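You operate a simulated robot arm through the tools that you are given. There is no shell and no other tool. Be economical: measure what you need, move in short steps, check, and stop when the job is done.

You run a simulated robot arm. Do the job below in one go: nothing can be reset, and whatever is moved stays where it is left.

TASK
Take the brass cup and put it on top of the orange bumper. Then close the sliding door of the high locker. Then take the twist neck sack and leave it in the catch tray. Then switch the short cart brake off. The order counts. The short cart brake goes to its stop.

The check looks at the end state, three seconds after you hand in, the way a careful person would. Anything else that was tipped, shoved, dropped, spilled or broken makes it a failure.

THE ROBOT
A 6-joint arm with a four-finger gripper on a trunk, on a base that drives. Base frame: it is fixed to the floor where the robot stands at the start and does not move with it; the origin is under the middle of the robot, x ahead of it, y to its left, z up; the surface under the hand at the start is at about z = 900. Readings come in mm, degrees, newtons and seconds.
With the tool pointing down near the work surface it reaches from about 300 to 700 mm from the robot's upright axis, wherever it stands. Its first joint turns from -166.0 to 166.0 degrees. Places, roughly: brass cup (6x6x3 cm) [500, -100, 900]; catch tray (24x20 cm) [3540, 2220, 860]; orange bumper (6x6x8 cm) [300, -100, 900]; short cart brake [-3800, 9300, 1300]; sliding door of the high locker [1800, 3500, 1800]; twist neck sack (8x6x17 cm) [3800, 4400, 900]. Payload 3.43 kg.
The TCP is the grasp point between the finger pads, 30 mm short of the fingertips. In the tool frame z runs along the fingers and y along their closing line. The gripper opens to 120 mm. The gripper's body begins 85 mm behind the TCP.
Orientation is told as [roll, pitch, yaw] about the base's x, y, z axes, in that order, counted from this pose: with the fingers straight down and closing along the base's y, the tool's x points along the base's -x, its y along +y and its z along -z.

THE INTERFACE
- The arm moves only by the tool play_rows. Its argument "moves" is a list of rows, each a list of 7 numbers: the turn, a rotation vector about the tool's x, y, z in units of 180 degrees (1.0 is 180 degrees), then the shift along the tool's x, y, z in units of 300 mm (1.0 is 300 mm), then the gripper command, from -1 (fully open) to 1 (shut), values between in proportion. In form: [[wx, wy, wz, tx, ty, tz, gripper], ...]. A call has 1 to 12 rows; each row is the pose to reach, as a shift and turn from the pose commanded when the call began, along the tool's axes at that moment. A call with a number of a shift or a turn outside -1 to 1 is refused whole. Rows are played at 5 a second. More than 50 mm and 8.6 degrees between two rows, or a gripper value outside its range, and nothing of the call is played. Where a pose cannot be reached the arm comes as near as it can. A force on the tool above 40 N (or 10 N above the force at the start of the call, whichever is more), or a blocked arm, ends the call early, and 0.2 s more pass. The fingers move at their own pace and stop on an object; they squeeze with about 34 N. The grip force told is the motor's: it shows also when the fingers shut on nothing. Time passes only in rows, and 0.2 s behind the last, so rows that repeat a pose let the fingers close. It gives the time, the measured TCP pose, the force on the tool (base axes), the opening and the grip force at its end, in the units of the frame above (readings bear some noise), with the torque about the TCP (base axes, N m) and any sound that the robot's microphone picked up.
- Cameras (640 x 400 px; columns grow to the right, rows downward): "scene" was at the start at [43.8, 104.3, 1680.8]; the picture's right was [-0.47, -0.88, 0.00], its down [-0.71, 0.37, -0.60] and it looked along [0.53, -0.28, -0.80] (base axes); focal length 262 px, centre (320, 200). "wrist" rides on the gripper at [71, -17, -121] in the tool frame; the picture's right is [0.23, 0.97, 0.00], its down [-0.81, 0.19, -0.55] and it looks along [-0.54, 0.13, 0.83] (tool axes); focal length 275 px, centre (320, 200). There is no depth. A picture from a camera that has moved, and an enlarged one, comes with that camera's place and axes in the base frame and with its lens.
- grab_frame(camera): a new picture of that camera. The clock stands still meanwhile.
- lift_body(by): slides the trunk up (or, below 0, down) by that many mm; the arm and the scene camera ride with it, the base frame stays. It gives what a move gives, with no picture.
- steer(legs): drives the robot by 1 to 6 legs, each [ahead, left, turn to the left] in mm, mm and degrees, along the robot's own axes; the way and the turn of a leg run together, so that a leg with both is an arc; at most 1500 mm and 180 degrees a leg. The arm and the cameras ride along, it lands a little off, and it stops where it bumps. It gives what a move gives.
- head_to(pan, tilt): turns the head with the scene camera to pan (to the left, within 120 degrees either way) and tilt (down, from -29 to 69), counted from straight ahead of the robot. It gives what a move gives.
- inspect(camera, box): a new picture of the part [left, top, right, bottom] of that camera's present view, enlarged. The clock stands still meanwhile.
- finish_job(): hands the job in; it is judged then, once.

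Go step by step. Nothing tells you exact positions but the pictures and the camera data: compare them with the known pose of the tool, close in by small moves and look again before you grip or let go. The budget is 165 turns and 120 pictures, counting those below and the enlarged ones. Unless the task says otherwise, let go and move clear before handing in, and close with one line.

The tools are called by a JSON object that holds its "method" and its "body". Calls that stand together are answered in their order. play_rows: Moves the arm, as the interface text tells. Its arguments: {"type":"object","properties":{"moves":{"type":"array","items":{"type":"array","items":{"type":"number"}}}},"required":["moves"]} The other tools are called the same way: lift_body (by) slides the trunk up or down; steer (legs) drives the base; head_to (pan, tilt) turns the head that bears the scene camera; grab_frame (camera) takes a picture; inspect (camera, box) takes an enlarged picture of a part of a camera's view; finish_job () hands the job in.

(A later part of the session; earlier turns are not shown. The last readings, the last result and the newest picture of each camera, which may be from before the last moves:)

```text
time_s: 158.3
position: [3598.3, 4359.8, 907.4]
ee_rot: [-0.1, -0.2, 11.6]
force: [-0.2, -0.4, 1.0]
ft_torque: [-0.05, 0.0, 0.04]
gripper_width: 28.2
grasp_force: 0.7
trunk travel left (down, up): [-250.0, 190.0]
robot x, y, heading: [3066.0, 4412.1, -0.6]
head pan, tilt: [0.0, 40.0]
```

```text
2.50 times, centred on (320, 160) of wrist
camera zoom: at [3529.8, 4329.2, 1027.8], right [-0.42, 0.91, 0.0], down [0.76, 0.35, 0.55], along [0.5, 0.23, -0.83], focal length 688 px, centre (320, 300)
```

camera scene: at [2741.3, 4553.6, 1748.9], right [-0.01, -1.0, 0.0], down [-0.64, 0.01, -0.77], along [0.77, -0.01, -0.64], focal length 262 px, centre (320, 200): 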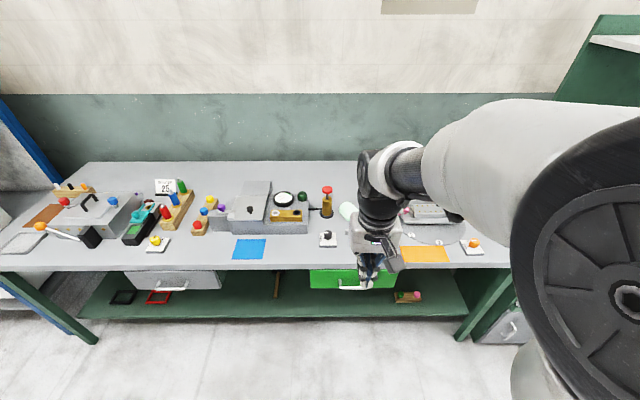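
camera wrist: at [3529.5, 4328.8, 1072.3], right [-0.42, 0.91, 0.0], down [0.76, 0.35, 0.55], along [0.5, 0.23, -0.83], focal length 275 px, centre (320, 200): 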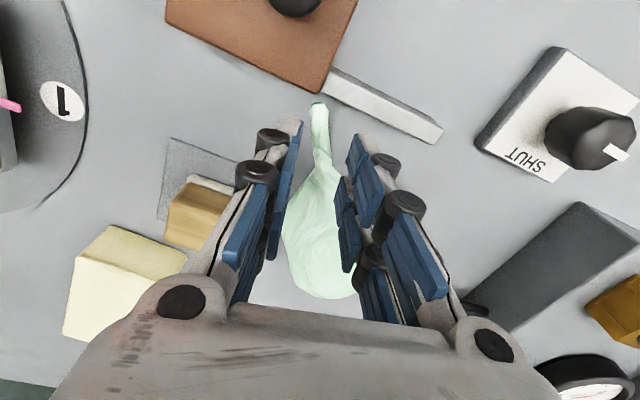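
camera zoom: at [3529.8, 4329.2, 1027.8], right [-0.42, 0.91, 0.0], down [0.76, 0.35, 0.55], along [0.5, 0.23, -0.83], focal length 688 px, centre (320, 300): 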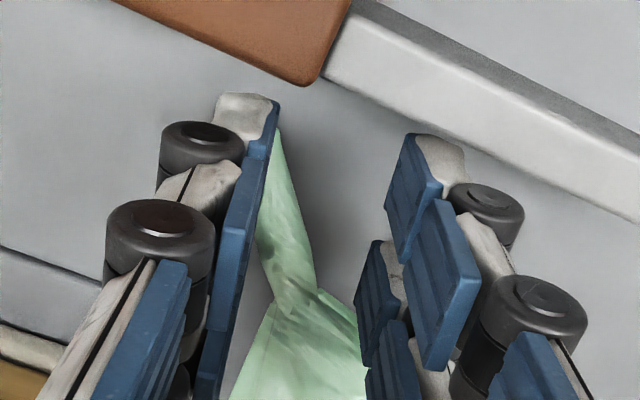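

The neck is inside the fingers now. I'll go 4 mm lower and close.

{"method": "play_rows", "body": {"moves": [[0, 0, 0, 0, 0, 0.007, 0.53], [0, 0, 0, 0, 0, 0.014, 0.53], [0, 0, 0, 0, 0, 0.014, 0.7], [0, 0, 0, 0, 0, 0.014, 0.9], [0, 0, 0, 0, 0, 0.014, 1], [0, 0, 0, 0, 0, 0.014, 1], [0, 0, 0, 0, 0, 0.014, 1]]}}

{"method": "inspect", "body": {"camera": "wrist", "box": [240, 80, 400, 240]}}

```text
time_s: 159.9
position: [3599.8, 4358.0, 904.1]
ee_rot: [-0.1, -0.3, 11.6]
force: [3.2, -6.0, 15.2]
ft_torque: [-0.77, 0.34, 0.12]
gripper_width: 16.9
grasp_force: 34.2
trunk travel left (down, up): [-250.0, 190.0]
robot x, y, heading: [3064.1, 4411.4, -0.7]
head pan, tilt: [0.0, 40.0]
```

```text
2.50 times, centred on (320, 160) of wrist
camera zoom: at [3530.0, 4328.1, 1024.0], right [-0.42, 0.91, 0.0], down [0.75, 0.35, 0.55], along [0.5, 0.23, -0.83], focal length 688 px, centre (320, 300)
```

zoom: 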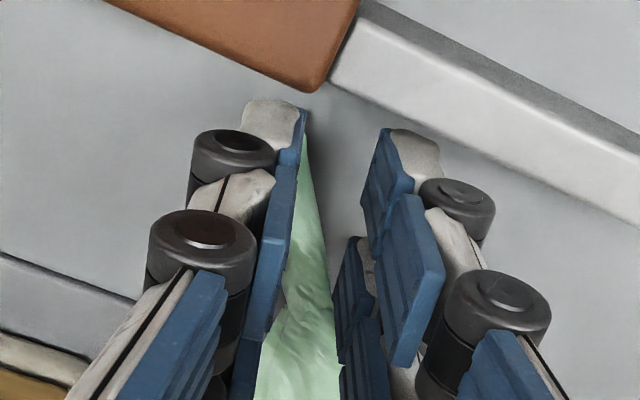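

Gripped at 17 mm near the base of the neck. Very slow lift now.

{"method": "play_rows", "body": {"moves": [[0, 0, 0, 0, 0, -0.01, 1], [0, 0, 0, 0, 0, -0.02, 1], [0, 0, 0, 0, 0, -0.03, 1], [0, 0, 0, 0, 0, -0.045, 1], [0, 0, 0, 0, 0, -0.06, 1], [0, 0, 0, 0, 0, -0.075, 1], [0, 0, 0, 0, 0, -0.09, 1], [0, 0, 0, 0, 0, -0.105, 1], [0, 0, 0, 0, 0, -0.12, 1], [0, 0, 0, 0, 0, -0.135, 1], [0, 0, 0, 0, 0, -0.15, 1], [0, 0, 0, 0, 0, -0.15, 1]]}}

{"method": "grab_frame", "body": {"camera": "wrist"}}

{"method": "inspect", "body": {"camera": "scene", "box": [270, 180, 430, 340]}}

```text
time_s: 162.5
position: [3597.8, 4359.5, 947.5]
ee_rot: [-0.1, 0.0, 11.7]
force: [-0.2, 0.5, 0.2]
ft_torque: [0.0, -0.01, 0.03]
gripper_width: 0.0
grasp_force: 33.4
trunk travel left (down, up): [-250.0, 190.0]
robot x, y, heading: [3062.0, 4410.7, -0.6]
head pan, tilt: [0.0, 40.0]
```

```text
48 pictures are left
camera wrist: at [3529.5, 4328.7, 1068.0], right [-0.42, 0.91, 0.0], down [0.76, 0.35, 0.55], along [0.5, 0.23, -0.83], focal length 275 px, centre (320, 200)
```

wrist: 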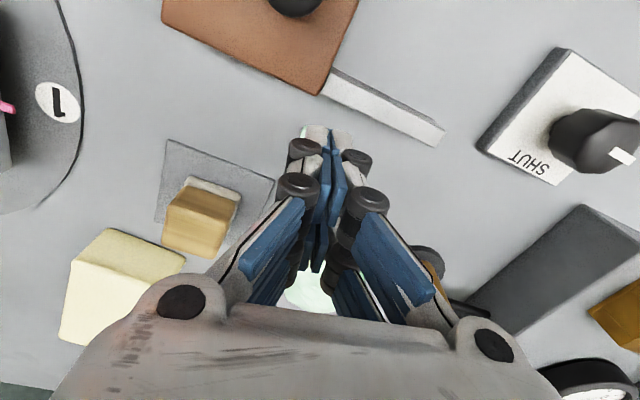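

```text
2.50 times, centred on (350, 260) of scene
camera zoom: at [3129.4, 4549.5, 1748.8], right [-0.01, -1.0, 0.0], down [-0.64, 0.01, -0.77], along [0.77, -0.01, -0.64], focal length 656 px, centre (245, 50)
```

zoom: 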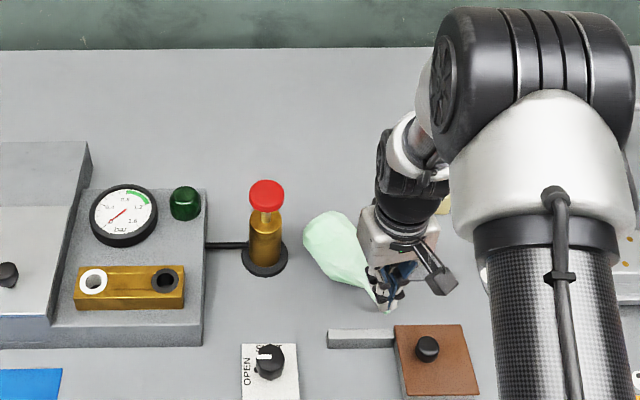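

It slipped again, so the surface is lower still (about 865). That favours a body grip at the proper depth. I'll go back above the body and re-measure.

{"method": "play_rows", "body": {"moves": [[0, 0, 0, 0, 0, -0.15, 1], [0, 0, 0, 0, 0, -0.3, 0.5], [0, 0, -0.035, -0.074, 0.027, -0.35, 0], [0, 0, -0.07, -0.148, 0.055, -0.35, -0.3], [0, 0, -0.1, -0.222, 0.083, -0.35, -0.6], [0, 0, -0.1, -0.222, 0.083, -0.35, -0.6]]}}

{"method": "grab_frame", "body": {"camera": "wrist"}}

```text
time_s: 163.9
position: [3658.0, 4396.0, 1054.4]
ee_rot: [0.0, 0.0, 29.7]
force: [0.8, -0.6, 1.1]
ft_torque: [0.01, 0.01, 0.0]
gripper_width: 77.2
grasp_force: 0.2
trunk travel left (down, up): [-250.0, 190.0]
robot x, y, heading: [3065.0, 4410.7, -0.7]
head pan, tilt: [0.0, 40.0]
```

```text
46 pictures are left
camera wrist: at [3601.9, 4346.8, 1173.1], right [-0.68, 0.73, 0.0], down [0.61, 0.57, 0.55], along [0.4, 0.38, -0.83], focal length 275 px, centre (320, 200)
```

wrist: 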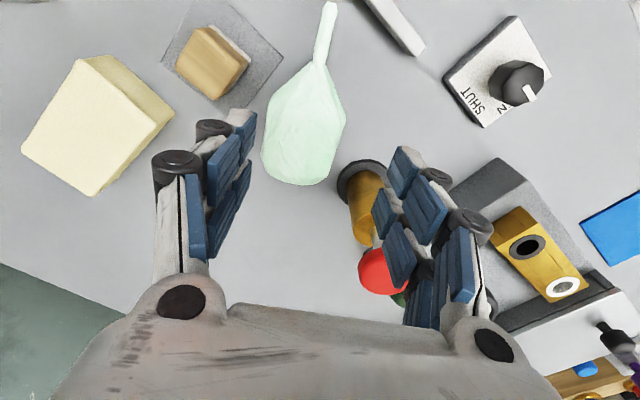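

With the lower surface, the body centre works out at about [3693, 4408], width about 79 mm. I'll shift there, open wide and descend to TCP z≈902.

{"method": "play_rows", "body": {"moves": [[0, 0, 0, -0.06, -0.012, 0, -0.7], [0, 0, 0, -0.123, -0.024, 0, -0.7], [0, 0, 0, -0.123, -0.024, 0, -0.7], [0, 0, 0, -0.123, -0.024, 0.13, -0.7], [0, 0, 0, -0.123, -0.024, 0.25, -0.7], [0, 0, 0, -0.123, -0.024, 0.33, -0.7], [0, 0, 0, -0.123, -0.024, 0.39, -0.7], [0, 0, 0, -0.123, -0.024, 0.44, -0.7], [0, 0, 0, -0.123, -0.024, 0.48, -0.7], [0, 0, 0, -0.123, -0.024, 0.508, -0.7], [0, 0, 0, -0.123, -0.024, 0.508, -0.7]]}}

{"method": "grab_frame", "body": {"camera": "wrist"}}

```text
time_s: 166.3
position: [3694.5, 4409.1, 900.7]
ee_rot: [0.0, 0.0, 29.5]
force: [-0.2, -0.1, 0.2]
ft_torque: [-0.02, 0.0, 0.01]
gripper_width: 101.9
grasp_force: 0.0
trunk travel left (down, up): [-250.0, 190.0]
robot x, y, heading: [3062.7, 4412.3, -0.9]
head pan, tilt: [0.0, 40.0]
```

```text
45 pictures are left
camera wrist: at [3638.5, 4360.0, 1020.6], right [-0.68, 0.73, 0.0], down [0.61, 0.57, 0.55], along [0.41, 0.38, -0.83], focal length 275 px, centre (320, 200)
```

wrist: 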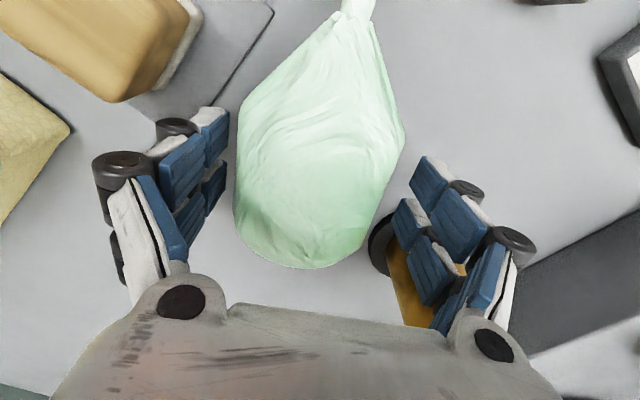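

The body is well between the pads and deep enough this time. Closing.

{"method": "play_rows", "body": {"moves": [[0, 0, 0, 0, 0, 0, -0.5], [0, 0, 0, 0, 0, 0, -0.35], [0, 0, 0, 0, 0, 0, -0.2], [0, 0, 0, 0, 0, 0, 0], [0, 0, 0, 0, 0, 0, 0.3], [0, 0, 0, 0, 0, 0, 0.3]]}}

{"method": "grab_frame", "body": {"camera": "wrist"}}

```text
time_s: 167.7
position: [3694.4, 4408.7, 900.9]
ee_rot: [-0.2, -0.1, 29.6]
force: [2.7, -3.3, 5.4]
ft_torque: [-0.33, -0.15, 0.07]
gripper_width: 80.1
grasp_force: 34.4
trunk travel left (down, up): [-250.0, 190.0]
robot x, y, heading: [3066.2, 4410.9, -0.4]
head pan, tilt: [0.0, 40.0]
```

```text
44 pictures are left
camera wrist: at [3638.7, 4359.7, 1021.2], right [-0.68, 0.73, 0.0], down [0.61, 0.57, 0.55], along [0.41, 0.38, -0.83], focal length 275 px, centre (320, 200)
```

wrist: 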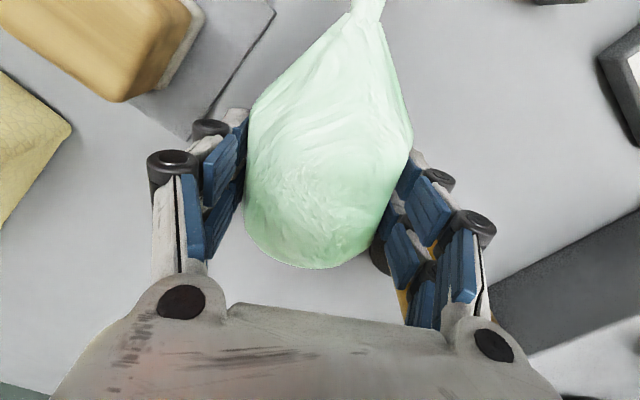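

Gripped firmly at 80 mm, the body's full width. Slow lift, keeping the squeeze on.

{"method": "play_rows", "body": {"moves": [[0, 0, 0, 0, 0, -0.01, 1], [0, 0, 0, 0, 0, -0.02, 1], [0, 0, 0, 0, 0, -0.035, 1], [0, 0, 0, 0, 0, -0.05, 1], [0, 0, 0, 0, 0, -0.065, 1], [0, 0, 0, 0, 0, -0.08, 1], [0, 0, 0, 0, 0, -0.1, 1], [0, 0, 0, 0, 0, -0.12, 1], [0, 0, 0, 0, 0, -0.14, 1], [0, 0, 0, 0, 0, -0.16, 1], [0, 0, 0, 0, 0, -0.16, 1], [0, 0, 0, 0, 0, -0.16, 1]]}}

{"method": "grab_frame", "body": {"camera": "wrist"}}

```text
time_s: 170.3
position: [3693.8, 4408.7, 948.5]
ee_rot: [0.0, 0.0, 29.5]
force: [-0.8, 0.2, -3.0]
ft_torque: [0.0, 0.0, 0.01]
gripper_width: 80.0
grasp_force: 34.3
trunk travel left (down, up): [-250.0, 190.0]
robot x, y, heading: [3065.4, 4414.5, -0.7]
head pan, tilt: [0.0, 40.0]
```

```text
43 pictures are left
camera wrist: at [3638.0, 4359.9, 1069.1], right [-0.68, 0.73, 0.0], down [0.61, 0.57, 0.55], along [0.41, 0.38, -0.83], focal length 275 px, centre (320, 200)
```

wrist: 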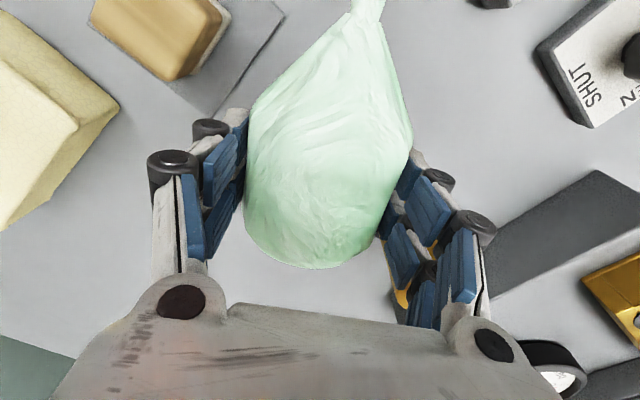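

Held solidly at 80 mm, so the body grip works. I'll lift higher and draw it in at a moderate pace.

{"method": "play_rows", "body": {"moves": [[0, 0, 0, 0, 0, -0.08, 1], [0, 0, 0, 0, 0, -0.17, 1], [0, 0, 0, 0, 0, -0.26, 1], [0, 0, 0, 0, 0, -0.35, 1], [0, 0, 0, 0, 0, -0.44, 1], [0, 0, 0, 0, 0, -0.53, 1], [0, 0, 0, 0, 0, -0.6, 1], [0, 0, 0, 0.07, 0.04, -0.6, 1], [0, 0, 0, 0.15, 0.085, -0.6, 1], [0, 0, 0, 0.23, 0.13, -0.6, 1], [0, 0, 0, 0.31, 0.175, -0.6, 1], [0, 0, 0, 0.36, 0.203, -0.6, 1]]}}

{"method": "play_rows", "body": {"moves": [[0, 0, 0, 0.06, 0.034, 0, 1], [0, 0, 0, 0.14, 0.079, 0, 1], [0, 0, 0, 0.22, 0.124, 0, 1], [0, 0, 0, 0.3, 0.169, 0, 1], [0, 0, 0, 0.37, 0.209, 0, 1], [0, 0, 0, 0.37, 0.209, 0, 1]]}}

{"method": "grab_frame", "body": {"camera": "wrist"}}

```text
time_s: 172.9
position: [3569.2, 4408.9, 1129.5]
ee_rot: [-0.1, 0.0, 29.5]
force: [0.0, -0.5, -3.2]
ft_torque: [0.02, -0.04, 0.02]
gripper_width: 79.8
grasp_force: 33.5
trunk travel left (down, up): [-250.0, 190.0]
robot x, y, heading: [3065.1, 4408.1, -0.5]
head pan, tilt: [0.0, 40.0]
```

```text
time_s: 174.3
position: [3443.4, 4410.2, 1129.1]
ee_rot: [-0.1, 0.0, 29.7]
force: [0.6, -0.2, -2.9]
ft_torque: [0.04, 0.01, -0.03]
gripper_width: 80.0
grasp_force: 34.4
trunk travel left (down, up): [-250.0, 190.0]
robot x, y, heading: [3063.3, 4408.6, -0.7]
head pan, tilt: [0.0, 40.0]
```

```text
42 pictures are left
camera wrist: at [3387.8, 4361.7, 1249.3], right [-0.68, 0.73, 0.0], down [0.61, 0.57, 0.55], along [0.41, 0.38, -0.83], focal length 275 px, centre (320, 200)
```

wrist: 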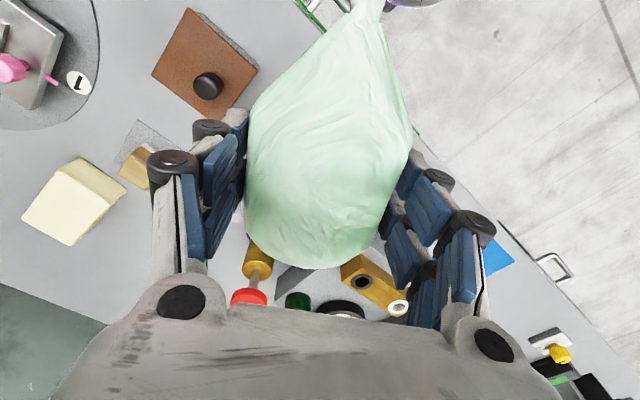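

Solid hold. I'll back off from the bench and strafe right toward the catch tray.

{"method": "steer", "body": {"legs": [[-400, 0, 0], [0, -1000, 0], [0, -1000, 0]]}}

{"method": "head_to", "body": {"pan": 0, "tilt": 30}}

{"method": "grab_frame", "body": {"camera": "scene"}}

```text
time_s: 186.4
position: [3019.5, 2414.1, 1129.4]
ee_rot: [0.0, 0.0, 29.5]
force: [0.0, 0.0, -3.4]
ft_torque: [-0.04, -0.02, 0.01]
gripper_width: 79.8
grasp_force: 34.1
trunk travel left (down, up): [-250.0, 190.0]
robot x, y, heading: [2641.3, 2415.1, -0.6]
head pan, tilt: [0.0, 40.0]
```

```text
time_s: 187.1
position: [3019.8, 2414.0, 1128.4]
ee_rot: [0.1, 0.0, 29.4]
force: [0.3, -0.4, -3.6]
ft_torque: [-0.01, -0.03, -0.02]
gripper_width: 79.7
grasp_force: 33.9
trunk travel left (down, up): [-250.0, 190.0]
robot x, y, heading: [2641.7, 2412.0, -0.6]
head pan, tilt: [0.0, 30.0]
```

```text
41 pictures are left
camera scene: at [2711.5, 2552.9, 1764.1], right [-0.01, -1.0, 0.0], down [-0.5, 0.01, -0.87], along [0.87, -0.01, -0.5], focal length 262 px, centre (320, 200)
```

scene: 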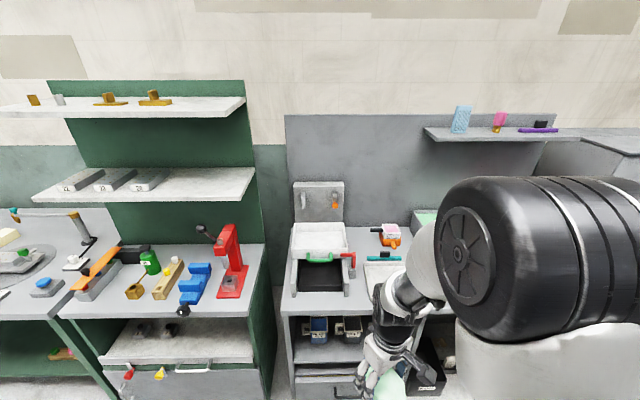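

The catch tray is hidden behind the arm. I'll strafe 220 mm more and look again.

{"method": "steer", "body": {"legs": [[0, -290, 0]]}}

{"method": "head_to", "body": {"pan": -5, "tilt": 40}}

{"method": "grab_frame", "body": {"camera": "scene"}}

{"method": "grab_frame", "body": {"camera": "wrist"}}

```text
time_s: 189.1
position: [3015.9, 2124.7, 1128.8]
ee_rot: [0.0, 0.0, 29.3]
force: [0.4, -0.7, -3.1]
ft_torque: [0.01, 0.0, 0.02]
gripper_width: 79.7
grasp_force: 33.9
trunk travel left (down, up): [-250.0, 190.0]
robot x, y, heading: [2636.1, 2127.8, -0.9]
head pan, tilt: [0.0, 30.0]
```

```text
time_s: 189.8
position: [3014.9, 2126.6, 1129.5]
ee_rot: [-0.1, 0.0, 29.4]
force: [0.3, 1.1, -2.6]
ft_torque: [0.04, 0.0, -0.03]
gripper_width: 79.9
grasp_force: 33.7
trunk travel left (down, up): [-250.0, 190.0]
robot x, y, heading: [2638.1, 2125.5, -1.0]
head pan, tilt: [-5.0, 40.0]
```

```text
40 pictures are left
camera scene: at [2701.5, 2258.9, 1748.9], right [-0.1, -0.99, 0.0], down [-0.64, 0.07, -0.77], along [0.76, -0.08, -0.64], focal length 262 px, centre (320, 200)
```

scene: 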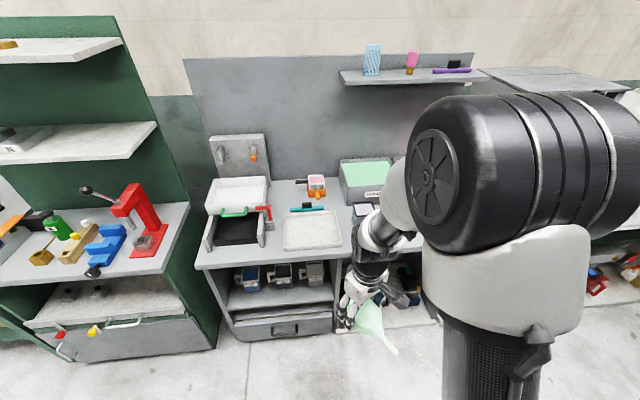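

```text
39 pictures are left
camera wrist: at [2959.0, 2077.4, 1249.4], right [-0.68, 0.74, 0.0], down [0.61, 0.57, 0.55], along [0.41, 0.37, -0.83], focal length 275 px, centre (320, 200)
```

wrist: 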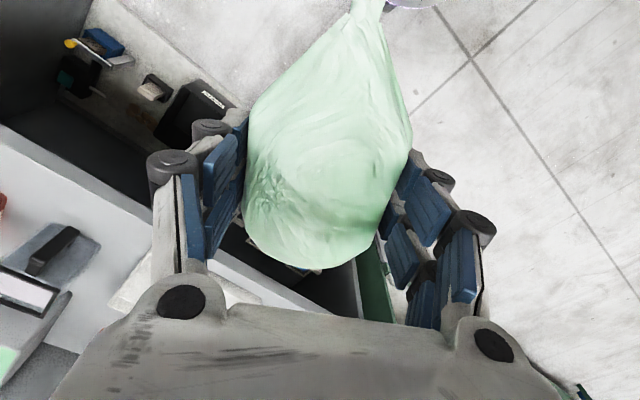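

The white tray at about [3540, 2210] is the catch tray. I'll zoom in to check its walls and surroundings.

{"method": "inspect", "body": {"camera": "scene", "box": [200, 160, 400, 280]}}

```text
3.20 times, centred on (300, 220) of scene
camera zoom: at [2701.5, 2258.9, 1748.9], right [-0.1, -0.99, 0.0], down [-0.64, 0.07, -0.77], along [0.76, -0.08, -0.64], focal length 840 px, centre (384, 136)
```

zoom: 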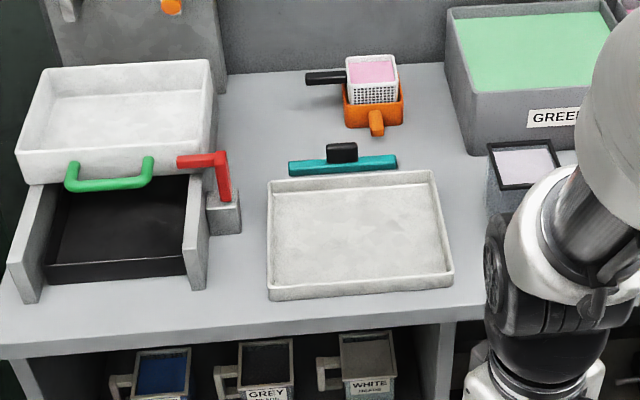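

The shallow white tray is free and low-walled. I'll drive up to the bench, then turn the hand so the sack lies along the tray's long side.

{"method": "steer", "body": {"legs": [[400, 0, 0.8]]}}

{"method": "play_rows", "body": {"moves": [[0, 0, -0.04, 0, 0, 0, 1], [0, 0, -0.08, 0, 0, 0, 1], [0, 0, -0.12, 0, 0, 0, 1], [0, 0, -0.16, 0, 0, 0, 1], [0, 0, -0.2, 0, 0, 0, 1], [0, 0, -0.24, 0, 0, 0, 1], [0, 0, -0.28, 0, 0, 0, 1], [0, 0, -0.32, 0, 0, 0, 1], [0, 0, -0.335, 0, 0, 0, 1], [0, 0, -0.335, 0, 0, 0, 1]]}}

{"method": "grab_frame", "body": {"camera": "wrist"}}

{"method": "grab_frame", "body": {"camera": "scene"}}

```text
time_s: 192.3
position: [3407.6, 2125.5, 1128.8]
ee_rot: [0.0, 0.1, 30.0]
force: [0.7, -0.2, -3.7]
ft_torque: [0.02, 0.02, -0.03]
gripper_width: 80.0
grasp_force: 33.8
trunk travel left (down, up): [-250.0, 190.0]
robot x, y, heading: [3029.7, 2123.6, -0.2]
head pan, tilt: [-5.0, 40.0]
```

```text
time_s: 194.5
position: [3408.0, 2125.6, 1128.8]
ee_rot: [0.1, 0.0, 90.2]
force: [-0.8, -0.7, -3.0]
ft_torque: [0.03, -0.02, -0.03]
gripper_width: 79.9
grasp_force: 33.8
trunk travel left (down, up): [-250.0, 190.0]
robot x, y, heading: [3028.6, 2125.2, -0.4]
head pan, tilt: [-5.0, 40.0]
```

```text
37 pictures are left
camera wrist: at [3423.0, 2054.6, 1249.3], right [-0.97, -0.23, 0.0], down [-0.2, 0.81, 0.55], along [-0.13, 0.54, -0.83], focal length 275 px, centre (320, 200)
```

wrist: 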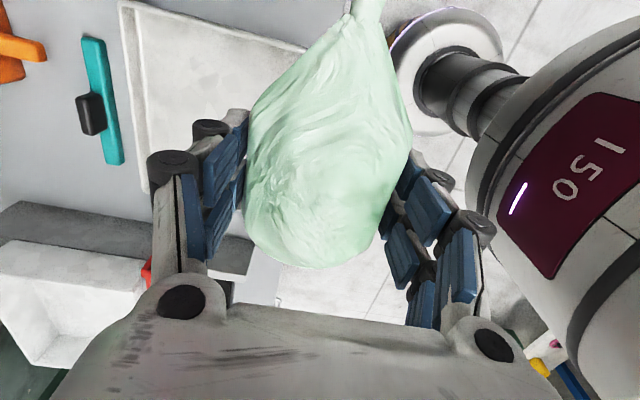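

```text
36 pictures are left
camera scene: at [3093.3, 2254.7, 1748.8], right [-0.09, -1.0, 0.0], down [-0.64, 0.06, -0.77], along [0.76, -0.07, -0.64], focal length 262 px, centre (320, 200)
```

scene: 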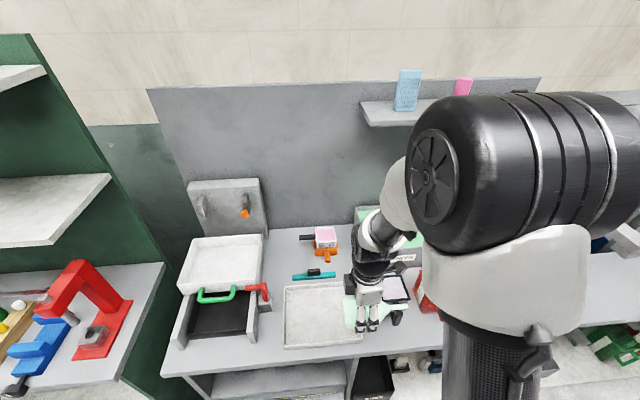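

The tray centre checks out at [3540, 2220]. I'll move above it so the sack is centred, then lower partway.

{"method": "play_rows", "body": {"moves": [[0, 0, 0, -0.06, -0.063, 0, 1], [0, 0, 0, -0.13, -0.137, 0, 1], [0, 0, 0, -0.2, -0.211, 0, 1], [0, 0, 0, -0.27, -0.285, 0, 1], [0, 0, 0, -0.34, -0.36, 0, 1], [0, 0, 0, -0.415, -0.44, 0, 1], [0, 0, 0, -0.415, -0.44, 0.1, 1], [0, 0, 0, -0.415, -0.44, 0.2, 1], [0, 0, 0, -0.415, -0.44, 0.3, 1], [0, 0, 0, -0.415, -0.44, 0.4, 1], [0, 0, 0, -0.415, -0.44, 0.5, 1], [0, 0, 0, -0.415, -0.44, 0.5, 1]]}}

{"method": "grab_frame", "body": {"camera": "wrist"}}

{"method": "inspect", "body": {"camera": "scene", "box": [230, 220, 430, 370]}}

```text
time_s: 197.1
position: [3540.4, 2249.9, 978.7]
ee_rot: [0.0, -0.1, 90.3]
force: [0.2, 0.6, -2.5]
ft_torque: [-0.01, 0.02, 0.01]
gripper_width: 79.7
grasp_force: 33.6
trunk travel left (down, up): [-250.0, 190.0]
robot x, y, heading: [3029.1, 2122.1, -0.3]
head pan, tilt: [-5.0, 40.0]
```

```text
35 pictures are left
camera wrist: at [3555.4, 2178.5, 1099.4], right [-0.97, -0.23, 0.0], down [-0.2, 0.81, 0.55], along [-0.13, 0.54, -0.83], focal length 275 px, centre (320, 200)
```

wrist: 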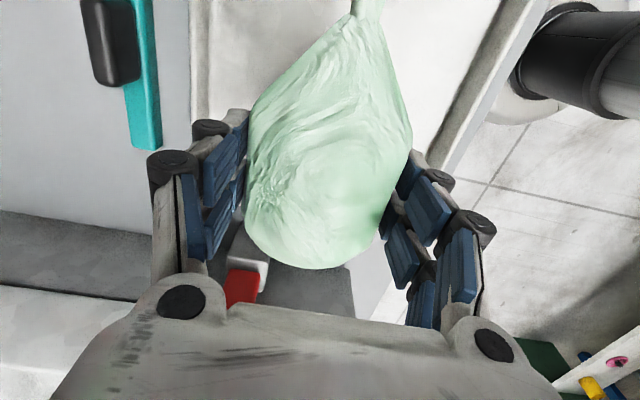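

```text
2.67 times, centred on (330, 295) of scene
camera zoom: at [3092.9, 2254.7, 1748.9], right [-0.09, -1.0, 0.0], down [-0.64, 0.06, -0.77], along [0.76, -0.07, -0.64], focal length 700 px, centre (293, -53)
```

zoom: 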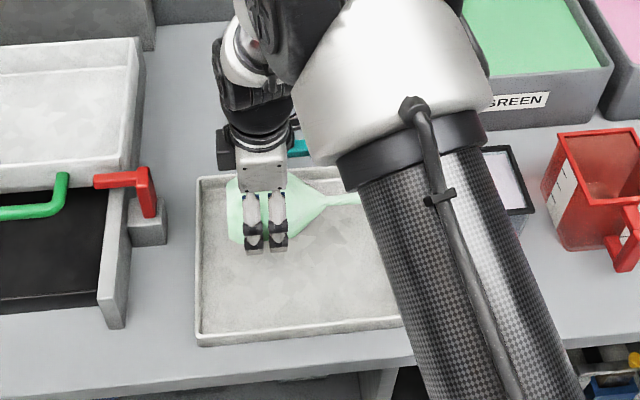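

Centred over the tray. I'll lower the sack in small steps until it touches the tray floor.

{"method": "play_rows", "body": {"moves": [[0, 0, 0, 0, 0.015, 0.08, 1], [0, 0, 0, 0, 0.015, 0.16, 1], [0, 0, 0, 0, 0.015, 0.2, 1], [0, 0, 0, 0, 0.015, 0.22, 1], [0, 0, 0, 0, 0.015, 0.23, 1], [0, 0, 0, 0, 0.015, 0.24, 1], [0, 0, 0, 0, 0.015, 0.25, 1], [0, 0, 0, 0, 0.015, 0.25, 1]]}}

```text
time_s: 198.9
position: [3536.2, 2250.3, 905.9]
ee_rot: [-0.1, 0.0, 90.2]
force: [-0.7, -2.2, 6.2]
ft_torque: [0.17, 0.02, -0.03]
gripper_width: 79.6
grasp_force: 34.0
trunk travel left (down, up): [-250.0, 190.0]
robot x, y, heading: [3029.7, 2122.0, -0.5]
head pan, tilt: [-5.0, 40.0]
```

It is resting on the tray floor. I'll open slowly and check.

{"method": "play_rows", "body": {"moves": [[0, 0, 0, 0, 0, 0.003, 0.2], [0, 0, 0, 0, 0, 0.003, -0.3], [0, 0, 0, 0, 0, 0.003, -0.4], [0, 0, 0, 0, 0, 0.003, -0.5], [0, 0, 0, 0, 0, 0.003, -0.6], [0, 0, 0, 0, 0, 0.003, -0.65], [0, 0, 0, 0, 0, 0.003, -0.65], [0, 0, 0, 0, 0, 0.003, -0.65]]}}

{"method": "grab_frame", "body": {"camera": "wrist"}}

```text
time_s: 200.7
position: [3534.8, 2251.2, 904.3]
ee_rot: [0.0, 0.1, 90.2]
force: [-0.3, 0.5, -0.5]
ft_torque: [-0.01, -0.01, -0.01]
gripper_width: 99.1
grasp_force: 0.1
trunk travel left (down, up): [-250.0, 190.0]
robot x, y, heading: [3031.2, 2120.6, -0.5]
head pan, tilt: [-5.0, 40.0]
```

```text
33 pictures are left
camera wrist: at [3550.0, 2179.5, 1023.8], right [-0.97, -0.23, 0.0], down [-0.19, 0.81, 0.55], along [-0.13, 0.54, -0.83], focal length 275 px, centre (320, 200)
```

wrist: 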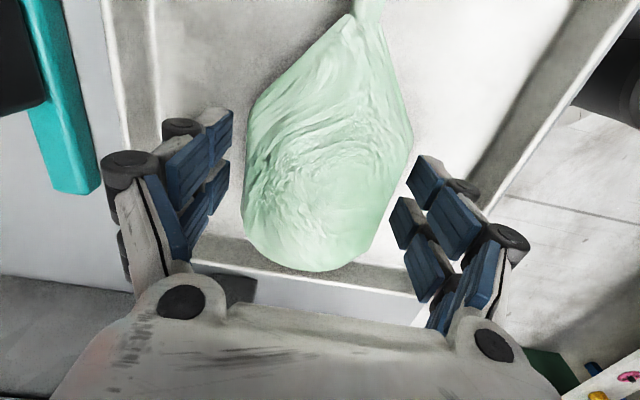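

The sack lies inside the tray. I'll rise straight up, pull in, and check the result.

{"method": "play_rows", "body": {"moves": [[0, 0, 0, 0, 0, -0.05, -0.65], [0, 0, 0, 0, 0, -0.15, -0.65], [0, 0, 0, 0, 0, -0.3, -0.65], [0, 0, 0, 0, 0, -0.45, -0.65], [0, 0, 0, 0, 0, -0.6, -0.65], [0, 0, 0, 0, 0, -0.75, -0.65], [0, 0, 0, 0.1, 0.1, -0.9, -0.65], [0, 0, 0, 0.15, 0.2, -1, -0.65], [0, 0, 0, 0.2, 0.33, -1, -0.65], [0, 0, 0, 0.25, 0.47, -1, -0.65]]}}

{"method": "grab_frame", "body": {"camera": "scene"}}

```text
refused: row 7 steps farther than a row can; nothing moved
```

```text
32 pictures are left
camera scene: at [3093.1, 2254.7, 1748.8], right [-0.09, -1.0, 0.0], down [-0.64, 0.06, -0.77], along [0.76, -0.07, -0.64], focal length 262 px, centre (320, 200)
```

scene: 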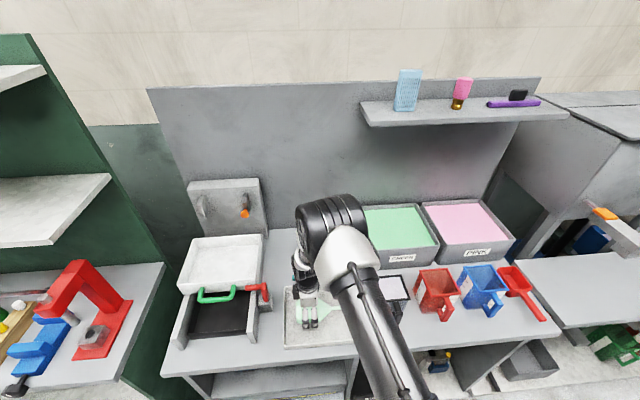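

One step was too large and nothing moved. I'll redo it with smaller steps.

{"method": "play_rows", "body": {"moves": [[0, 0, 0, 0, 0, -0.05, -0.65], [0, 0, 0, 0, 0, -0.15, -0.65], [0, 0, 0, 0, 0, -0.3, -0.65], [0, 0, 0, 0, 0, -0.45, -0.65], [0, 0, 0, 0, 0, -0.6, -0.65], [0, 0, 0, 0, 0, -0.75, -0.65], [0, 0, 0, 0, 0, -0.9, -0.65], [0, 0, 0, 0.08, 0.1, -0.95, -0.65], [0, 0, 0, 0.16, 0.2, -1, -0.65], [0, 0, 0, 0.22, 0.33, -1, -0.65], [0, 0, 0, 0.28, 0.46, -1, -0.65]]}}

{"method": "grab_frame", "body": {"camera": "scene"}}

```text
time_s: 203.1
position: [3396.9, 2164.9, 1202.8]
ee_rot: [-0.1, 0.0, 90.2]
force: [-0.2, 0.4, 0.0]
ft_torque: [0.03, 0.02, 0.01]
gripper_width: 99.1
grasp_force: 0.1
trunk travel left (down, up): [-250.0, 190.0]
robot x, y, heading: [3030.1, 2122.0, -0.3]
head pan, tilt: [-5.0, 40.0]
```

```text
31 pictures are left
camera scene: at [3091.5, 2253.8, 1749.0], right [-0.09, -1.0, 0.0], down [-0.64, 0.06, -0.77], along [0.76, -0.07, -0.64], focal length 262 px, centre (320, 200)
```

scene: 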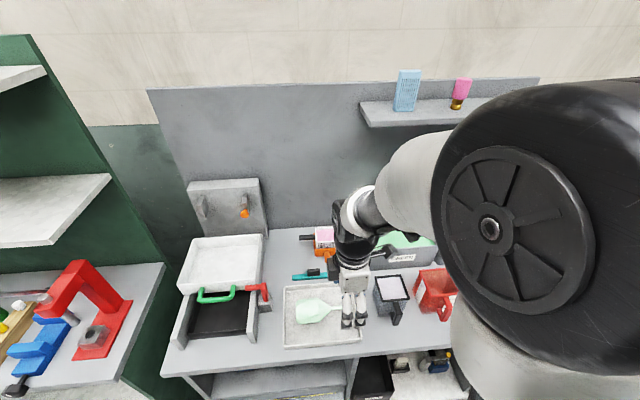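

The sack lies neatly in the tray. Now for the cart brake at about [-3800, 9300]: I'll retrace to the main aisle first.

{"method": "steer", "body": {"legs": [[-400, 0, 0.4], [0, 0, 90], [1160, 0, 0], [1160, 0, 0], [0, 0, 90], [1500, 0, 0]]}}

{"method": "head_to", "body": {"pan": -40, "tilt": 10}}

{"method": "grab_frame", "body": {"camera": "scene"}}

```text
time_s: 231.2
position: [717.9, 4365.2, 1202.2]
ee_rot: [-0.1, 0.0, -88.8]
force: [-0.7, 0.0, 0.4]
ft_torque: [0.02, -0.03, -0.02]
gripper_width: 99.2
grasp_force: 0.0
trunk travel left (down, up): [-250.0, 190.0]
robot x, y, heading: [1086.7, 4412.4, -179.3]
head pan, tilt: [-5.0, 40.0]
```

```text
time_s: 232.2
position: [717.5, 4365.3, 1202.5]
ee_rot: [-0.1, 0.1, -88.8]
force: [-0.1, 0.5, 0.0]
ft_torque: [-0.02, -0.01, 0.0]
gripper_width: 99.1
grasp_force: 0.0
trunk travel left (down, up): [-250.0, 190.0]
robot x, y, heading: [1087.3, 4412.1, -179.3]
head pan, tilt: [-40.0, 10.0]
```

```text
30 pictures are left
camera scene: at [1034.6, 4331.9, 1796.5], right [0.63, 0.77, 0.0], down [0.13, -0.11, -0.98], along [-0.76, 0.62, -0.17], focal length 262 px, centre (320, 200)
```

scene: 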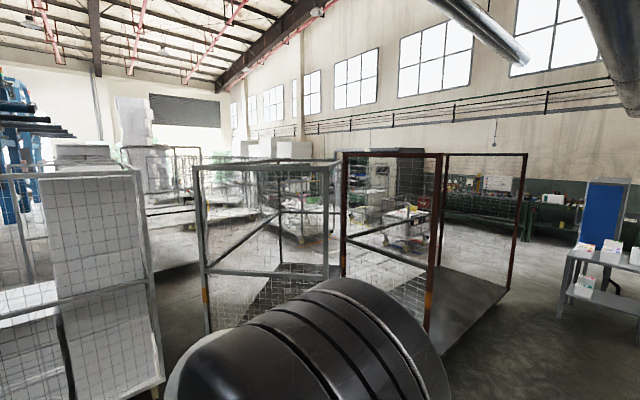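

{"method": "inspect", "body": {"camera": "scene", "box": [180, 130, 540, 320]}}

```text
1.78 times, centred on (360, 225) of scene
camera zoom: at [1034.6, 4331.9, 1796.5], right [0.63, 0.77, 0.0], down [0.13, -0.11, -0.98], along [-0.76, 0.62, -0.17], focal length 466 px, centre (249, 156)
```

zoom: 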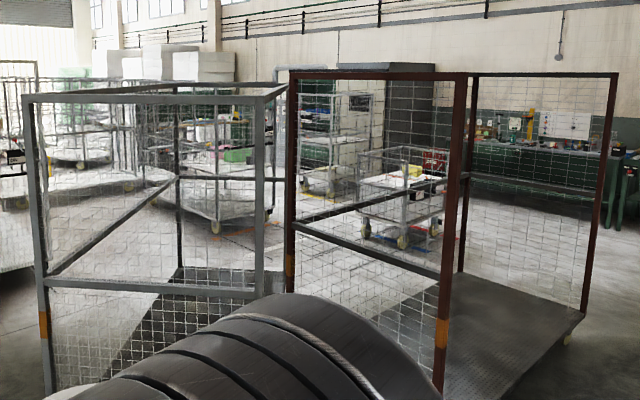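

Carts block the near aisle, but there is a free lane on the right, at x≈850 between the brown cage and the green bench. I'll turn and drive up it.

{"method": "steer", "body": {"legs": [[230, 0, 0], [0, 0, -90.5], [1500, 0, 0], [600, 0, 0]]}}

{"method": "head_to", "body": {"pan": 30, "tilt": 10}}

{"method": "grab_frame", "body": {"camera": "scene"}}

```text
time_s: 247.9
position: [820.9, 6897.3, 1203.1]
ee_rot: [-0.1, 0.1, -179.7]
force: [0.1, 0.0, -0.3]
ft_torque: [0.0, 0.01, -0.01]
gripper_width: 99.0
grasp_force: 0.0
trunk travel left (down, up): [-250.0, 190.0]
robot x, y, heading: [863.6, 6528.3, 89.7]
head pan, tilt: [-40.0, 10.0]
```

```text
time_s: 249.3
position: [821.9, 6896.2, 1201.9]
ee_rot: [0.0, 0.1, -179.7]
force: [-0.2, -0.7, 0.8]
ft_torque: [-0.02, -0.02, 0.03]
gripper_width: 99.1
grasp_force: 0.2
trunk travel left (down, up): [-250.0, 190.0]
robot x, y, heading: [863.1, 6526.4, 89.9]
head pan, tilt: [30.0, 10.0]
```

```text
28 pictures are left
camera scene: at [675.8, 6587.4, 1796.5], right [0.87, 0.49, 0.0], down [0.09, -0.15, -0.98], along [-0.49, 0.86, -0.17], focal length 262 px, centre (320, 200)
```

scene: 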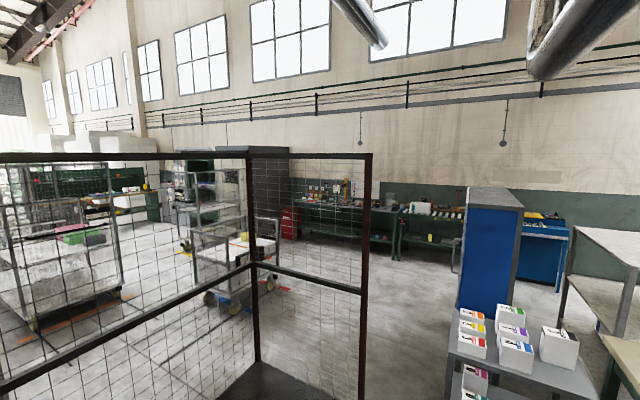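

The lane narrows ahead between the cage corner and a shelf rack. I'll look down there to measure the gap.

{"method": "head_to", "body": {"pan": 0, "tilt": 35}}

{"method": "grab_frame", "body": {"camera": "scene"}}

```text
time_s: 250.2
position: [821.7, 6896.3, 1202.2]
ee_rot: [0.0, 0.1, -179.7]
force: [-0.2, -0.3, -0.1]
ft_torque: [-0.02, 0.02, -0.04]
gripper_width: 99.2
grasp_force: 0.1
trunk travel left (down, up): [-250.0, 190.0]
robot x, y, heading: [862.2, 6525.0, 89.6]
head pan, tilt: [0.0, 35.0]
```

```text
27 pictures are left
camera scene: at [722.0, 6594.6, 1756.5], right [1.0, 0.0, 0.0], down [0.0, -0.57, -0.82], along [0.0, 0.82, -0.57], focal length 262 px, centre (320, 200)
```

scene: 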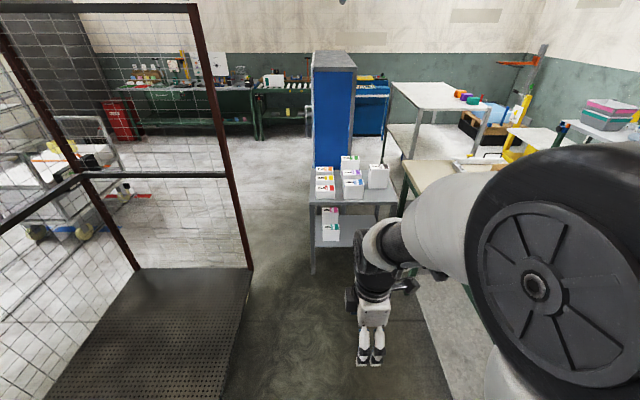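

The gap is about 470 mm. I need to know how wide the base is, so I'll look straight down at it.

{"method": "head_to", "body": {"pan": 60, "tilt": 69}}

{"method": "grab_frame", "body": {"camera": "scene"}}

```text
time_s: 251.5
position: [821.3, 6895.7, 1202.8]
ee_rot: [0.0, 0.1, -179.7]
force: [0.0, -0.5, 0.0]
ft_torque: [0.0, 0.01, 0.01]
gripper_width: 99.1
grasp_force: 0.1
trunk travel left (down, up): [-250.0, 190.0]
robot x, y, heading: [865.0, 6527.4, 89.9]
head pan, tilt: [60.0, 68.8]
```

```text
26 pictures are left
camera scene: at [673.5, 6534.9, 1712.7], right [0.51, 0.86, 0.0], down [0.8, -0.47, -0.36], along [-0.31, 0.18, -0.93], focal length 262 px, centre (320, 200)
```

scene: 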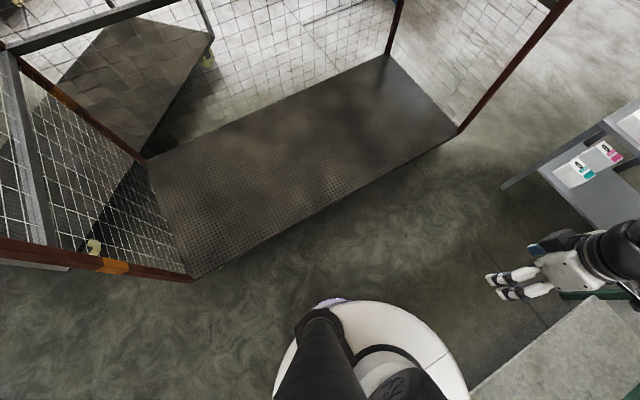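

The brown cage fills x −630 to 205 and y 5990 to 7910, and the rack's corner is at about [665, 8050]. That gap is probably too tight. I'll look west for another way round.

{"method": "head_to", "body": {"pan": 105, "tilt": 15}}

{"method": "grab_frame", "body": {"camera": "scene"}}

```text
time_s: 252.8
position: [820.7, 6896.7, 1203.4]
ee_rot: [0.0, 0.1, -179.7]
force: [0.2, -0.1, -0.6]
ft_torque: [-0.02, 0.0, 0.02]
gripper_width: 98.9
grasp_force: 0.0
trunk travel left (down, up): [-250.0, 190.0]
robot x, y, heading: [860.3, 6527.5, 89.6]
head pan, tilt: [105.0, 15.0]
```

```text
25 pictures are left
camera scene: at [631.3, 6482.9, 1788.3], right [-0.25, 0.97, 0.0], down [0.25, 0.07, -0.97], along [-0.93, -0.24, -0.26], focal length 262 px, centre (320, 200)
```

scene: 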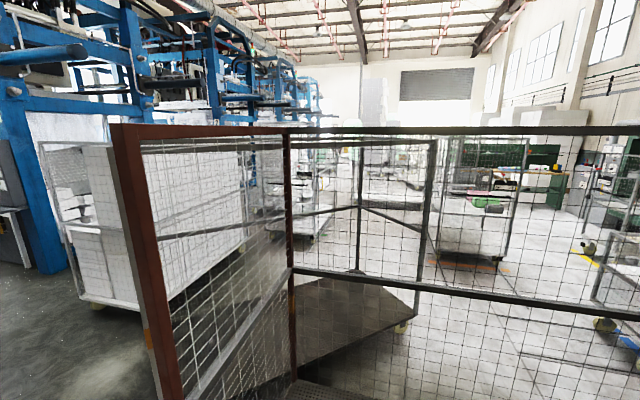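

The wrist camera can see the base now that the sack is gone. I'll use it to size the base.

{"method": "grab_frame", "body": {"camera": "wrist"}}

```text
24 pictures are left
camera wrist: at [890.4, 6913.3, 1323.0], right [0.24, -0.97, 0.0], down [-0.81, -0.2, 0.55], along [-0.54, -0.13, -0.83], focal length 275 px, centre (320, 200)
```

wrist: 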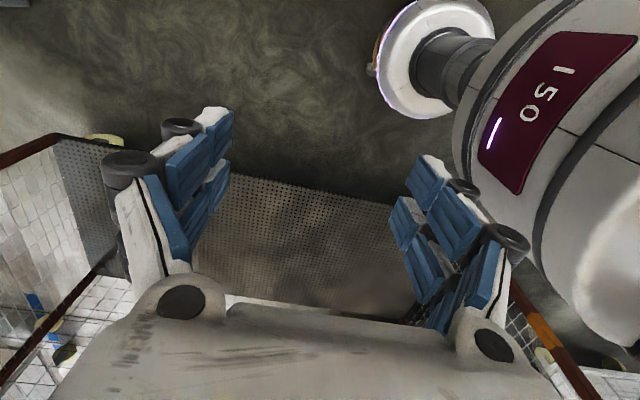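

The base turns out to be a disc of about 205–230 mm radius, so the gap might just do. I'll move to the approach point in front of it and measure precisely.

{"method": "steer", "body": {"legs": [[0, 0, 17.5], [800, 0, 0]]}}

{"method": "head_to", "body": {"pan": 0, "tilt": 60}}

{"method": "grab_frame", "body": {"camera": "scene"}}

```text
time_s: 258.1
position: [464.8, 7634.5, 1203.5]
ee_rot: [0.0, 0.1, -161.7]
force: [0.4, 0.2, -0.2]
ft_torque: [0.0, -0.02, -0.01]
gripper_width: 99.1
grasp_force: 0.0
trunk travel left (down, up): [-250.0, 190.0]
robot x, y, heading: [621.4, 7293.9, 107.9]
head pan, tilt: [105.0, 15.0]
```

```text
time_s: 259.9
position: [465.5, 7634.7, 1202.6]
ee_rot: [0.0, 0.1, -161.5]
force: [-0.1, 0.6, 0.3]
ft_torque: [0.01, 0.0, 0.0]
gripper_width: 99.0
grasp_force: 0.0
trunk travel left (down, up): [-250.0, 190.0]
robot x, y, heading: [620.5, 7296.2, 107.6]
head pan, tilt: [0.0, 60.0]
```

```text
23 pictures are left
camera scene: at [470.0, 7297.4, 1722.1], right [0.95, 0.31, 0.0], down [0.26, -0.82, -0.5], along [-0.15, 0.48, -0.87], focal length 262 px, centre (320, 200)
```

scene: 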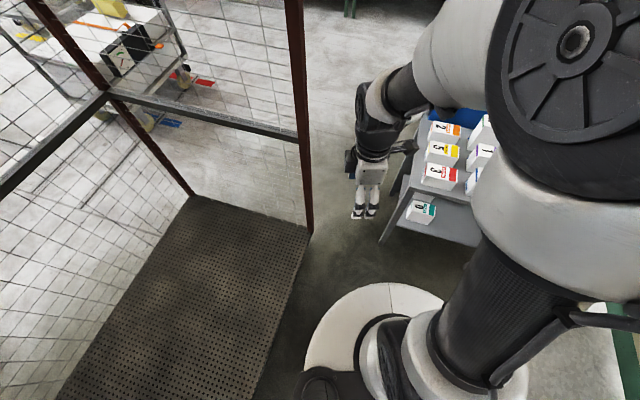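

The gap's corners are [216, 7903] and [669, 8058], 478 mm apart. The base seems to be under 440 mm wide, so I'll line up on the exact middle, heading 109°, and advance in stages.

{"method": "steer", "body": {"legs": [[0, -53, 1.3], [300, 0, 0]]}}

```text
time_s: 262.5
position: [410.3, 7931.4, 1202.1]
ee_rot: [0.0, 0.1, -160.4]
force: [-0.7, -0.2, -0.5]
ft_torque: [0.0, -0.02, -0.02]
gripper_width: 98.8
grasp_force: 0.0
trunk travel left (down, up): [-250.0, 190.0]
robot x, y, heading: [571.1, 7593.7, 109.0]
head pan, tilt: [0.0, 60.0]
```

Within a few millimetres of the line. One more look from closer before passing.

{"method": "grab_frame", "body": {"camera": "scene"}}

```text
22 pictures are left
camera scene: at [422.3, 7594.4, 1722.1], right [0.95, 0.33, 0.0], down [0.28, -0.82, -0.5], along [-0.16, 0.47, -0.87], focal length 262 px, centre (320, 200)
```

scene: 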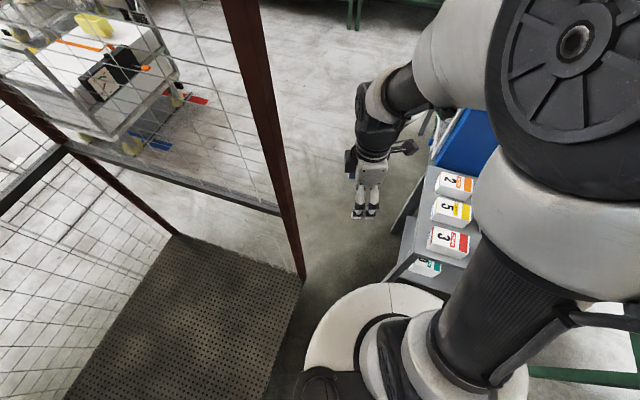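

Both corners confirmed. I'll turn the head inward to save width and go through.

{"method": "head_to", "body": {"pan": -70, "tilt": 40}}

{"method": "steer", "body": {"legs": [[0, -6, 0], [400, 0, 0]]}}

```text
time_s: 263.9
position: [410.2, 7930.0, 1202.6]
ee_rot: [0.0, 0.1, -160.4]
force: [0.3, -0.3, -0.2]
ft_torque: [0.01, 0.02, 0.0]
gripper_width: 99.1
grasp_force: 0.2
trunk travel left (down, up): [-250.0, 190.0]
robot x, y, heading: [570.3, 7596.4, 108.8]
head pan, tilt: [-70.0, 40.0]
```

```text
time_s: 266.7
position: [281.3, 8309.5, 1201.9]
ee_rot: [0.0, 0.1, -160.0]
force: [-0.4, -0.2, -1.1]
ft_torque: [-0.02, -0.05, -0.01]
gripper_width: 99.0
grasp_force: 0.0
trunk travel left (down, up): [-250.0, 190.0]
robot x, y, heading: [449.8, 7976.2, 109.4]
head pan, tilt: [-70.0, 40.0]
```

No bump at the midpoint. Continuing out the other side and looking ahead.

{"method": "steer", "body": {"legs": [[500, 0, 0]]}}

{"method": "head_to", "body": {"pan": 55, "tilt": 15}}

{"method": "grab_frame", "body": {"camera": "scene"}}

```text
time_s: 269.6
position: [119.0, 8771.8, 1202.5]
ee_rot: [0.1, 0.1, -160.0]
force: [0.2, 0.2, -0.3]
ft_torque: [-0.04, 0.0, 0.0]
gripper_width: 99.2
grasp_force: 0.0
trunk travel left (down, up): [-250.0, 190.0]
robot x, y, heading: [280.5, 8441.5, 109.8]
head pan, tilt: [-70.0, 40.0]
```

```text
time_s: 271.7
position: [119.2, 8771.9, 1202.8]
ee_rot: [0.0, 0.1, -159.9]
force: [0.4, -0.1, 0.0]
ft_torque: [-0.03, -0.02, -0.01]
gripper_width: 99.0
grasp_force: 0.1
trunk travel left (down, up): [-250.0, 190.0]
robot x, y, heading: [283.5, 8438.8, 109.2]
head pan, tilt: [55.0, 15.0]
```

```text
21 pictures are left
camera scene: at [66.3, 8397.9, 1788.4], right [0.27, 0.96, 0.0], down [0.25, -0.07, -0.97], along [-0.93, 0.26, -0.26], focal length 262 px, centre (320, 200)
```

scene: 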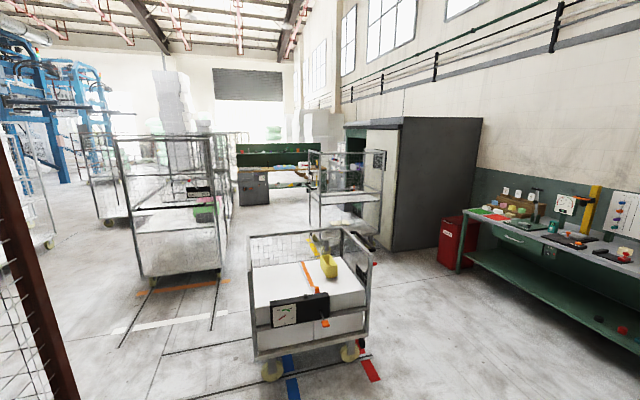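

Through the gap. The brake should be near pixel (308, 163), so I'll zoom there.

{"method": "inspect", "body": {"camera": "scene", "box": [110, 130, 400, 300]}}

```text
2.21 times, centred on (255, 215) of scene
camera zoom: at [66.3, 8397.9, 1788.4], right [0.27, 0.96, 0.0], down [0.25, -0.07, -0.97], along [-0.93, 0.26, -0.26], focal length 579 px, centre (463, 167)
```

zoom: 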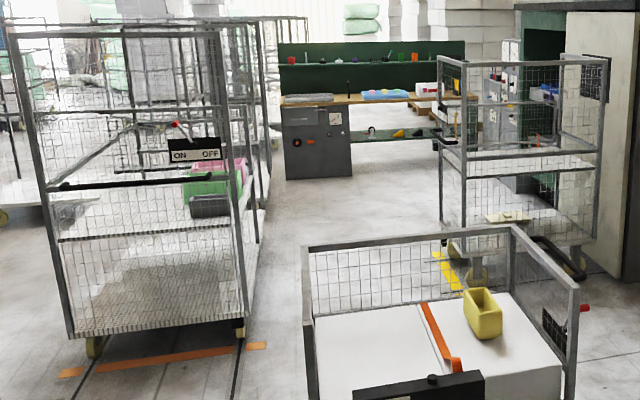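

The cart at about [-3400..-4000, 9450] is the likely target, though no brake is visible from here. I'll drive round the basket cart's south side to get closer.

{"method": "steer", "body": {"legs": [[0, 0, 70.8], [900, 0, 0], [480, 340, 0], [1100, 0, 0]]}}

{"method": "head_to", "body": {"pan": -35, "tilt": 15}}

{"method": "grab_frame", "body": {"camera": "scene"}}

```text
time_s: 287.6
position: [-2566.4, 8099.0, 1201.5]
ee_rot: [-0.1, 0.2, -90.4]
force: [0.1, 0.4, 0.5]
ft_torque: [0.01, 0.0, -0.01]
gripper_width: 99.1
grasp_force: 0.1
trunk travel left (down, up): [-250.0, 190.0]
robot x, y, heading: [-2194.0, 8136.2, 179.1]
head pan, tilt: [55.0, 15.0]
```

```text
time_s: 289.2
position: [-2565.9, 8099.1, 1202.9]
ee_rot: [-0.1, 0.2, -90.5]
force: [0.7, 0.1, -0.6]
ft_torque: [0.01, 0.02, -0.01]
gripper_width: 98.8
grasp_force: 0.1
trunk travel left (down, up): [-250.0, 190.0]
robot x, y, heading: [-2198.6, 8140.6, 179.1]
head pan, tilt: [-35.0, 15.0]
```

```text
19 pictures are left
camera scene: at [-2257.2, 8050.3, 1788.4], right [0.59, 0.81, 0.0], down [0.21, -0.15, -0.97], along [-0.78, 0.57, -0.26], focal length 262 px, centre (320, 200)
```

scene: 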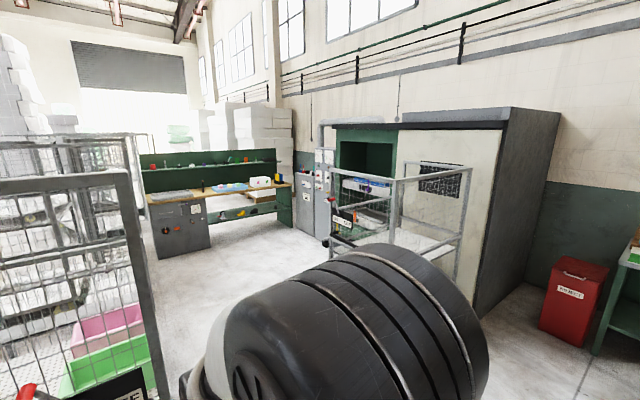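

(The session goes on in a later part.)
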